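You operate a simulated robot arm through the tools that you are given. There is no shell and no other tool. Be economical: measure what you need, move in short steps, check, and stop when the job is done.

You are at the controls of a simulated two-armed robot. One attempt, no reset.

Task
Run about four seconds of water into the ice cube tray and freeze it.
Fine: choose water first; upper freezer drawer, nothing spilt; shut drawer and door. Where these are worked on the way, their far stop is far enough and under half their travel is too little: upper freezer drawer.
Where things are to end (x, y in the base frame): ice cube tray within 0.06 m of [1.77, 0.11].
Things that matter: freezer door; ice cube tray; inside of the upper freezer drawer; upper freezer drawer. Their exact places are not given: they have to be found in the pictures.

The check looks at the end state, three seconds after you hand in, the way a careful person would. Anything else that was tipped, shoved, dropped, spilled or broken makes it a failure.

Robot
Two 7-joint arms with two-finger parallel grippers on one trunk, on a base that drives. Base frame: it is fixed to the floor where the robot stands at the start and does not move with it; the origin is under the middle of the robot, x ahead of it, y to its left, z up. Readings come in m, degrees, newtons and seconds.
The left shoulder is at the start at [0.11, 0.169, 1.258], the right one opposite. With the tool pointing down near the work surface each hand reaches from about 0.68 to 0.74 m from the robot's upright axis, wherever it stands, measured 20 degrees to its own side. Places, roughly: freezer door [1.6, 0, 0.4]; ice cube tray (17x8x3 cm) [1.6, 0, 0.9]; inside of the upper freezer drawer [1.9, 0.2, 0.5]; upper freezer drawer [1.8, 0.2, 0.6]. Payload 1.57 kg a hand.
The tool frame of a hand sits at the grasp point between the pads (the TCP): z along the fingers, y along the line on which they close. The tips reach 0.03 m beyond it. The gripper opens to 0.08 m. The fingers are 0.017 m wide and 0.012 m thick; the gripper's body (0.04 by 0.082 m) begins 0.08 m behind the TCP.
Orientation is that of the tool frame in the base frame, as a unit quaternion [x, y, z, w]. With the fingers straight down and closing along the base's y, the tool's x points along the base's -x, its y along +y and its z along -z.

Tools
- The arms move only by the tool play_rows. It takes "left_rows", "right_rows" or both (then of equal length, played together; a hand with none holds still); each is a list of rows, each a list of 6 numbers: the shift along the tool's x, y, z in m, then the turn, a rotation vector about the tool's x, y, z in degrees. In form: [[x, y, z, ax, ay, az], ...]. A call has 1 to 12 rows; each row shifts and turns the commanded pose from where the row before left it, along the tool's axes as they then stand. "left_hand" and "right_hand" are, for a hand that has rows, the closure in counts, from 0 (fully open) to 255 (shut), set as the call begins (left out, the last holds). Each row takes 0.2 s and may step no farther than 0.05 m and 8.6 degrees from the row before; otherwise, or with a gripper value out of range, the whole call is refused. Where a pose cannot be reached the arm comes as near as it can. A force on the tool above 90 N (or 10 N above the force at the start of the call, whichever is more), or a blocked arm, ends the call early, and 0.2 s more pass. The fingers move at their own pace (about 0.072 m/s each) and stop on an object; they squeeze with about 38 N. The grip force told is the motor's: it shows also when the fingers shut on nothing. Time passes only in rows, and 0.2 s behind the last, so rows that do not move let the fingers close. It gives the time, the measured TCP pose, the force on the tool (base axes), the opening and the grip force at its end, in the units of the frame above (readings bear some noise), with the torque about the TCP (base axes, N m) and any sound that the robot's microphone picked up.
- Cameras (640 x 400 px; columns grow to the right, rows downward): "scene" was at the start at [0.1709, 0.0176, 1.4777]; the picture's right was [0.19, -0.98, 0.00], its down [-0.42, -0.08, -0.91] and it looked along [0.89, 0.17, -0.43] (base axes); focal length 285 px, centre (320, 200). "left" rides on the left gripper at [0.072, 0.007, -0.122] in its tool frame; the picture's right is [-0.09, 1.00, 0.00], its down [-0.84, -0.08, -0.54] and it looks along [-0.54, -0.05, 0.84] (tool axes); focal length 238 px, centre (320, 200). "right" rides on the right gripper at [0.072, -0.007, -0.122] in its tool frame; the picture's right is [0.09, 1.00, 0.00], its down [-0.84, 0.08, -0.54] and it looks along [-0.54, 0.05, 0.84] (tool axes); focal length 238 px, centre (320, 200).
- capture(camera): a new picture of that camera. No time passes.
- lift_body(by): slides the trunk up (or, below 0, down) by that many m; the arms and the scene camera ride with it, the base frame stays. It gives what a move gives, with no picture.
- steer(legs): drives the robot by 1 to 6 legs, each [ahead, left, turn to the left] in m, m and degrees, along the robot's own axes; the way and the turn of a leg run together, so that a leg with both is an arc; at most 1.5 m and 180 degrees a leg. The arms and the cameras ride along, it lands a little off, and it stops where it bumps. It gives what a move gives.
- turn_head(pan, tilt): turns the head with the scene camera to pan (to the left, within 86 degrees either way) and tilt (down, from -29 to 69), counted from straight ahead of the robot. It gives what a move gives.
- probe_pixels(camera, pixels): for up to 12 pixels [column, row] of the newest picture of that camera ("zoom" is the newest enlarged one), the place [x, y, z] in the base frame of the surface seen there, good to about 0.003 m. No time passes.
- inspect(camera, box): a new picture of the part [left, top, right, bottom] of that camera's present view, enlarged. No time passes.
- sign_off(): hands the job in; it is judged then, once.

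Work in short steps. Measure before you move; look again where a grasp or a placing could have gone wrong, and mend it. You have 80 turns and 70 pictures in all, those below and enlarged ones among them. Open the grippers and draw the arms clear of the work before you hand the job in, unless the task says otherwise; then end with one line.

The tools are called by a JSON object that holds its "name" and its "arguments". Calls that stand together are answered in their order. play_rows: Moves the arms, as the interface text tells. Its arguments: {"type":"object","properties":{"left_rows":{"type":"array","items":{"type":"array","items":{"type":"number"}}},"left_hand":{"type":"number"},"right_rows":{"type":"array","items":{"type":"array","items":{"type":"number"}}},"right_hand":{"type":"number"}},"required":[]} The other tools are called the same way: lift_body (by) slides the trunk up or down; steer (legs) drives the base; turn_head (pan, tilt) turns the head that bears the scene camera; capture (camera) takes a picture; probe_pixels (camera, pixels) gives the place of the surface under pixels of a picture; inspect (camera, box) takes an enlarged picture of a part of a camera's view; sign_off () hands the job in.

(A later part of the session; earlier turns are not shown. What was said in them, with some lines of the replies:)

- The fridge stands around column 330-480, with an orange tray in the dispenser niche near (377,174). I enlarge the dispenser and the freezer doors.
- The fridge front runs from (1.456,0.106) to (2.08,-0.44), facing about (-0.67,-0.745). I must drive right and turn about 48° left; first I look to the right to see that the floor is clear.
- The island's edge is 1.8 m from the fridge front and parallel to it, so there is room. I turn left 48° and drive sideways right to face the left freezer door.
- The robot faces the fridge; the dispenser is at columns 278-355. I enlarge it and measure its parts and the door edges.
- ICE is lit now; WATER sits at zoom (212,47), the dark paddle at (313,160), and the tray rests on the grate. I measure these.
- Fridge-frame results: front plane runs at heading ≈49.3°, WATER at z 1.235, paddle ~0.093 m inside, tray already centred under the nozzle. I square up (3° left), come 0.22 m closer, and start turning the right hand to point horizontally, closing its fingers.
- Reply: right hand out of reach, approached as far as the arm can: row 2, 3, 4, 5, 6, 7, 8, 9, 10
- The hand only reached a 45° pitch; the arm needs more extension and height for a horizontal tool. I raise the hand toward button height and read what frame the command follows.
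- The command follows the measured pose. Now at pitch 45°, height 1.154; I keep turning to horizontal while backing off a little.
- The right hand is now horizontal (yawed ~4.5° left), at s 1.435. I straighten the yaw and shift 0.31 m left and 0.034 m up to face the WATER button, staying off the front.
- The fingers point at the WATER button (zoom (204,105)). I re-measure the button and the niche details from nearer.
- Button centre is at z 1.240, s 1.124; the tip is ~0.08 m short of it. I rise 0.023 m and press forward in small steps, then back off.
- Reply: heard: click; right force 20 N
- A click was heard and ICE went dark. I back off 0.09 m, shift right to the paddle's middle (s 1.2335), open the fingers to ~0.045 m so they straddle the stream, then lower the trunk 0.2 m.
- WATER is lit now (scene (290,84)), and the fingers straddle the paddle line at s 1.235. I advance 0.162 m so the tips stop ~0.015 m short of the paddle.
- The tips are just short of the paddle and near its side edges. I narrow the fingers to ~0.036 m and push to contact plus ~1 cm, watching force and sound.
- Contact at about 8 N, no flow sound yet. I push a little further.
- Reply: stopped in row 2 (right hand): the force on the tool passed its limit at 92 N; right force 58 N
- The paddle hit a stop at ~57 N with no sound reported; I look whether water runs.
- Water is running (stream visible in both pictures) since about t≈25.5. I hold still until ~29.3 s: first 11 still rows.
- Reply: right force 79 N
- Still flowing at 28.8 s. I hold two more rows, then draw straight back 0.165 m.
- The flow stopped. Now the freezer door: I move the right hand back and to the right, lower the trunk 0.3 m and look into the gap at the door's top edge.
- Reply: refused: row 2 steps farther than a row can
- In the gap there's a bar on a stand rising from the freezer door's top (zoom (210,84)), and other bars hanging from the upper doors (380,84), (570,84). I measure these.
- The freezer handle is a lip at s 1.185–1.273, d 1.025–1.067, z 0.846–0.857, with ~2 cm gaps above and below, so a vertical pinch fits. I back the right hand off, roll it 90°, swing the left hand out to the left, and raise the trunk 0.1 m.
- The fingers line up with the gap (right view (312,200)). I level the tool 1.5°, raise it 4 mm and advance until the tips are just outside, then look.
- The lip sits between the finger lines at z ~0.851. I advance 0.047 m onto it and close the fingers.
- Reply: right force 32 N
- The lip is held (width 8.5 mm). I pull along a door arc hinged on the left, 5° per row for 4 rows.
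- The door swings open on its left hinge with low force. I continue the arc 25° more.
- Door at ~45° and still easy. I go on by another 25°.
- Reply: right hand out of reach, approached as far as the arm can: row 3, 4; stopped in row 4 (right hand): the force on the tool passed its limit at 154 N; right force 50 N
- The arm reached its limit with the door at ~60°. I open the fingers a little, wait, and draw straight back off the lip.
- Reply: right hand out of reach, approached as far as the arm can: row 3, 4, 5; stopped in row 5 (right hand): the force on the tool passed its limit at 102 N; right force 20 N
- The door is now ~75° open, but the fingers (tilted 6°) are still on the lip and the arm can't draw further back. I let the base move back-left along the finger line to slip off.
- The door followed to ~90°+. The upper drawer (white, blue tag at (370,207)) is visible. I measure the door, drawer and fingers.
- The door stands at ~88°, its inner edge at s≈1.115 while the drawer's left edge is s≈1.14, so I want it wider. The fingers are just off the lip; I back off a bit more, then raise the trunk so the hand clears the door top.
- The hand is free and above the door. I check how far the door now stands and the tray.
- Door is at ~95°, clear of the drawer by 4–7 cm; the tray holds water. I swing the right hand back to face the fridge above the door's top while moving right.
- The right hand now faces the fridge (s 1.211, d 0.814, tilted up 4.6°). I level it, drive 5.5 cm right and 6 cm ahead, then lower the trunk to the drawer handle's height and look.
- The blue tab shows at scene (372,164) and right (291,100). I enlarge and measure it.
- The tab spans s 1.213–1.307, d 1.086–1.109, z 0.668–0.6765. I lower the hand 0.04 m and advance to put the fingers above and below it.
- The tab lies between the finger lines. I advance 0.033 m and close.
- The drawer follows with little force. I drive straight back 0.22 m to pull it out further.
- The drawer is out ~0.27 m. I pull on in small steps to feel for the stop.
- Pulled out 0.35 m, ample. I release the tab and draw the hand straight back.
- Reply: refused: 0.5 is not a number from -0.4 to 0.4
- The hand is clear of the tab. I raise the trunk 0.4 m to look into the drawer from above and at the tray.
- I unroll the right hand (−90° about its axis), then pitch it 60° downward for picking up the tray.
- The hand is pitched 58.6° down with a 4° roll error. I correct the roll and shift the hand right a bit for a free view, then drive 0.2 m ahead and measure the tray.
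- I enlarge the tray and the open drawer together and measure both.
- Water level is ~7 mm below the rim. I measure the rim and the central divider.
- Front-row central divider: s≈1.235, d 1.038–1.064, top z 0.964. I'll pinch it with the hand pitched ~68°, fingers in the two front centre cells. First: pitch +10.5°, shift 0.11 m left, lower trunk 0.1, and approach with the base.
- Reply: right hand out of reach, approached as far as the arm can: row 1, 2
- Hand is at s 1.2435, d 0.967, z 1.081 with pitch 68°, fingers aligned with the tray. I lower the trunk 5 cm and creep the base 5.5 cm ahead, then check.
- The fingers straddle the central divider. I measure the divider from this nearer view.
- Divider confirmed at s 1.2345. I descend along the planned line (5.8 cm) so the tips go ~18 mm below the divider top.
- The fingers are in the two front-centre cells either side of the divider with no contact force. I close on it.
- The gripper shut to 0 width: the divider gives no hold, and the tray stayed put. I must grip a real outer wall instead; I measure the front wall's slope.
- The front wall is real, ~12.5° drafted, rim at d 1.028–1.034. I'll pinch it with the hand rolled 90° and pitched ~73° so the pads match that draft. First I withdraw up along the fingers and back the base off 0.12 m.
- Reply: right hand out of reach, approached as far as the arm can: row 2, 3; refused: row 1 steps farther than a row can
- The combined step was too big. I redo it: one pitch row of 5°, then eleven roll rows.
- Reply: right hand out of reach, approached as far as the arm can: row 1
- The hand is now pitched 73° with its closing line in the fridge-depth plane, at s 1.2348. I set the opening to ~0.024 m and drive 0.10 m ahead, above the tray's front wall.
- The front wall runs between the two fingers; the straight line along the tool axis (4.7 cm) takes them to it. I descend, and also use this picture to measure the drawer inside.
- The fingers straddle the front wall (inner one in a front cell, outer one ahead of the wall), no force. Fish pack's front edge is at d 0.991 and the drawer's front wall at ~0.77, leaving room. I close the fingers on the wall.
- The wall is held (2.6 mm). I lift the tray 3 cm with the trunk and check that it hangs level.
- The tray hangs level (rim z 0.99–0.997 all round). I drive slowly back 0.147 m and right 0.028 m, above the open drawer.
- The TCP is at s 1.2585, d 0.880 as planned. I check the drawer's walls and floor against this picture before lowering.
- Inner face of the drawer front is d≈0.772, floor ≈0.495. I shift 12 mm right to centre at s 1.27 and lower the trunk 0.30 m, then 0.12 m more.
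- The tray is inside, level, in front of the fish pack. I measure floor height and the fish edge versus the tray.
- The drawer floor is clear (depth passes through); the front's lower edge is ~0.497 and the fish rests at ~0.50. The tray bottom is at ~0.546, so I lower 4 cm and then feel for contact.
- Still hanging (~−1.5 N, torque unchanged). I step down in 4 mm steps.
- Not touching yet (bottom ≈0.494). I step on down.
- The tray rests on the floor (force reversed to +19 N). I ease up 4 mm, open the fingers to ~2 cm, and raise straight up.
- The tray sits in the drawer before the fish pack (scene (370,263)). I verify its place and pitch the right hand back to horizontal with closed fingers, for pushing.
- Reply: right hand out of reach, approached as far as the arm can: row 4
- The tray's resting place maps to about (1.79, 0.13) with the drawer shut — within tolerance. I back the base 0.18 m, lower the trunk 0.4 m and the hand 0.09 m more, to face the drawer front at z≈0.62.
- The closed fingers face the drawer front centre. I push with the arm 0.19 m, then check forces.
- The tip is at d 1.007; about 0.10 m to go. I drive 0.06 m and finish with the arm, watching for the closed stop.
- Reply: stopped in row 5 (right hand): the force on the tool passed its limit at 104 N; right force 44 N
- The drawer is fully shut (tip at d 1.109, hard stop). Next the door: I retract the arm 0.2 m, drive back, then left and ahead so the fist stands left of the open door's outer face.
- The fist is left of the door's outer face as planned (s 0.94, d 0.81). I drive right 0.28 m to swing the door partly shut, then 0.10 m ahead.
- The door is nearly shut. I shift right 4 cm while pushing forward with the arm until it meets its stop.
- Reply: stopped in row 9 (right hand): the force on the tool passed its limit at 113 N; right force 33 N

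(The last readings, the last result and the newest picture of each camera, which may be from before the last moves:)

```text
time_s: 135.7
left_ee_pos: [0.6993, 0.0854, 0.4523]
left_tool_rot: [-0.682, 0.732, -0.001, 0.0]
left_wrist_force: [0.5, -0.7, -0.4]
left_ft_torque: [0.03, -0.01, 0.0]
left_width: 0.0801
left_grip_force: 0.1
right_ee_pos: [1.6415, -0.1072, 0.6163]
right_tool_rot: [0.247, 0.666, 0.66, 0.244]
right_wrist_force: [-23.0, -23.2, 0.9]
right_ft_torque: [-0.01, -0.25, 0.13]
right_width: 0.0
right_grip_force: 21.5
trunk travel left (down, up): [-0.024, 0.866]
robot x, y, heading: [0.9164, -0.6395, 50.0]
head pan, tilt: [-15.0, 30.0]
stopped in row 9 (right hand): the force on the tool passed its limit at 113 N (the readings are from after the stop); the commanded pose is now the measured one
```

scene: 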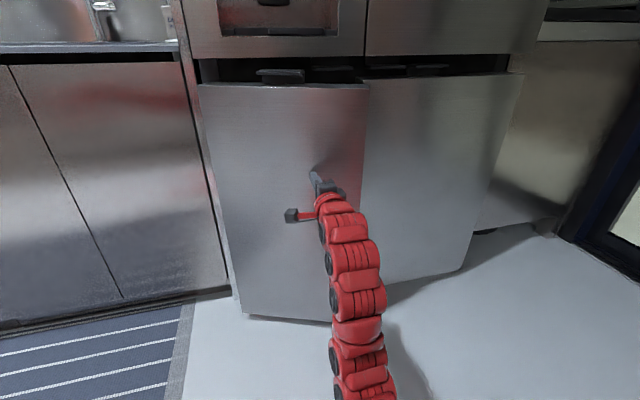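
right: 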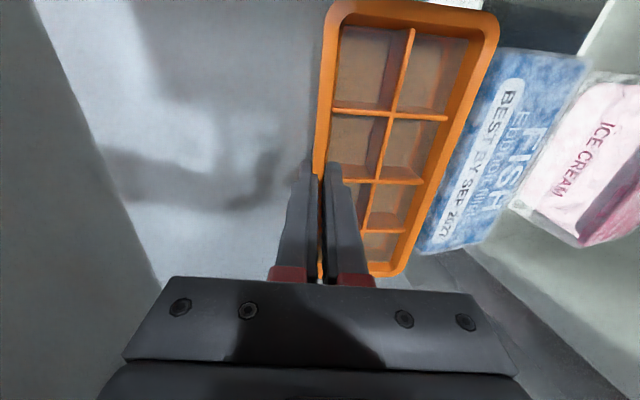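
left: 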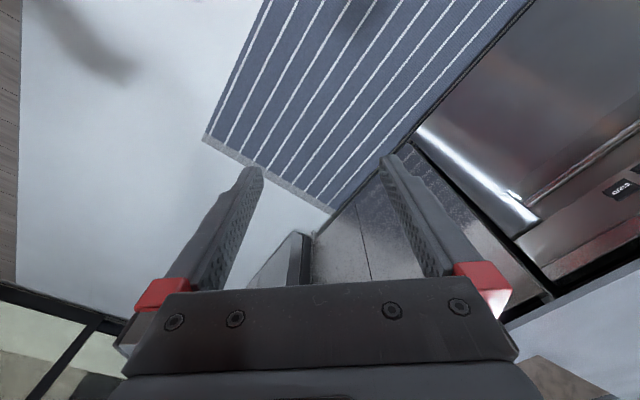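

The door met its stop at d 1.019, flush with the front. I draw the hand back, open it, back the base off, and take a look.

{"name": "play_rows", "arguments": {"right_rows": [[0, 0, -0.04, 0, 0, 0], [0, 0, -0.04, 0, 0, 0], [0, 0, -0.04, 0, 0, 0], [0, 0, -0.04, 0, 0, 0]], "right_hand": 0}}

{"name": "steer", "arguments": {"legs": [[-0.25, 0, 0]]}}

{"name": "capture", "arguments": {"camera": "scene"}}

{"name": "probe_pixels", "arguments": {"camera": "scene", "pixels": [[250, 120], [320, 120], [370, 120], [420, 120], [250, 200], [370, 200]]}}

```text
time_s: 136.7
left_ee_pos: [0.6996, 0.0883, 0.4509]
left_tool_rot: [-0.682, 0.732, -0.001, -0.001]
left_wrist_force: [-0.4, 0.6, 0.1]
left_ft_torque: [0.02, -0.03, 0.03]
left_width: 0.0799
left_grip_force: 0.1
right_ee_pos: [1.54, -0.2296, 0.6163]
right_tool_rot: [0.247, 0.667, 0.659, 0.244]
right_wrist_force: [0.0, 0.8, 0.4]
right_ft_torque: [0.0, 0.01, -0.01]
right_width: 0.08
right_grip_force: 0.0
trunk travel left (down, up): [-0.024, 0.866]
robot x, y, heading: [0.9184, -0.6369, 50.1]
head pan, tilt: [-15.0, 30.0]
```

```text
time_s: 138.5
left_ee_pos: [0.545, -0.0956, 0.4512]
left_tool_rot: [-0.68, 0.733, -0.001, -0.001]
left_wrist_force: [-0.1, 0.0, -0.5]
left_ft_torque: [0.01, 0.02, -0.03]
left_width: 0.0798
left_grip_force: 0.1
right_ee_pos: [1.3861, -0.4182, 0.6172]
right_tool_rot: [0.249, 0.667, 0.658, 0.245]
right_wrist_force: [0.2, 0.5, 0.1]
right_ft_torque: [-0.01, -0.01, -0.01]
right_width: 0.0796
right_grip_force: 0.0
trunk travel left (down, up): [-0.024, 0.866]
robot x, y, heading: [0.7616, -0.8261, 49.4]
head pan, tilt: [-15.0, 30.0]
```

```text
2 pictures are left
```

scene: 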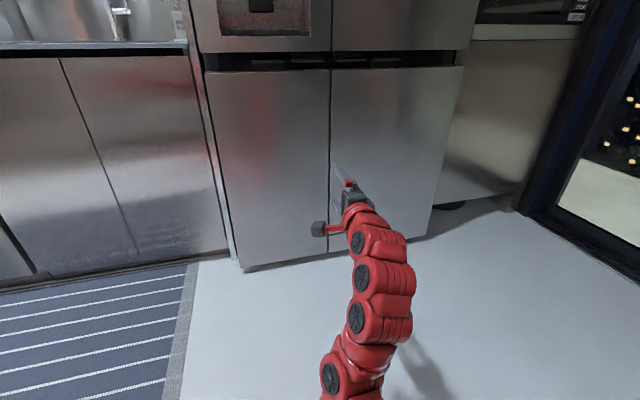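

```text
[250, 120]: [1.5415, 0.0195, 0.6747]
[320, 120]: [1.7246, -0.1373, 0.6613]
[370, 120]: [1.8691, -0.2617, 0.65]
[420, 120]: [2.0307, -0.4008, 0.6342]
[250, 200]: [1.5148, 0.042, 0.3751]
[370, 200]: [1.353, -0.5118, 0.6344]
```

Both lower doors are flush (d 1.020 across), nothing is on the floor, and the arms are clear with grippers open. I hand the job in.

{"name": "sign_off", "arguments": {}}

```text
The job is handed in.
```

The tray got about four seconds of water, with water chosen first. It stands in the upper freezer drawer at about (1.79, 0.13), inside the 0.06 m limit. The drawer and door are shut, I saw nothing spilt, and the job is handed in.
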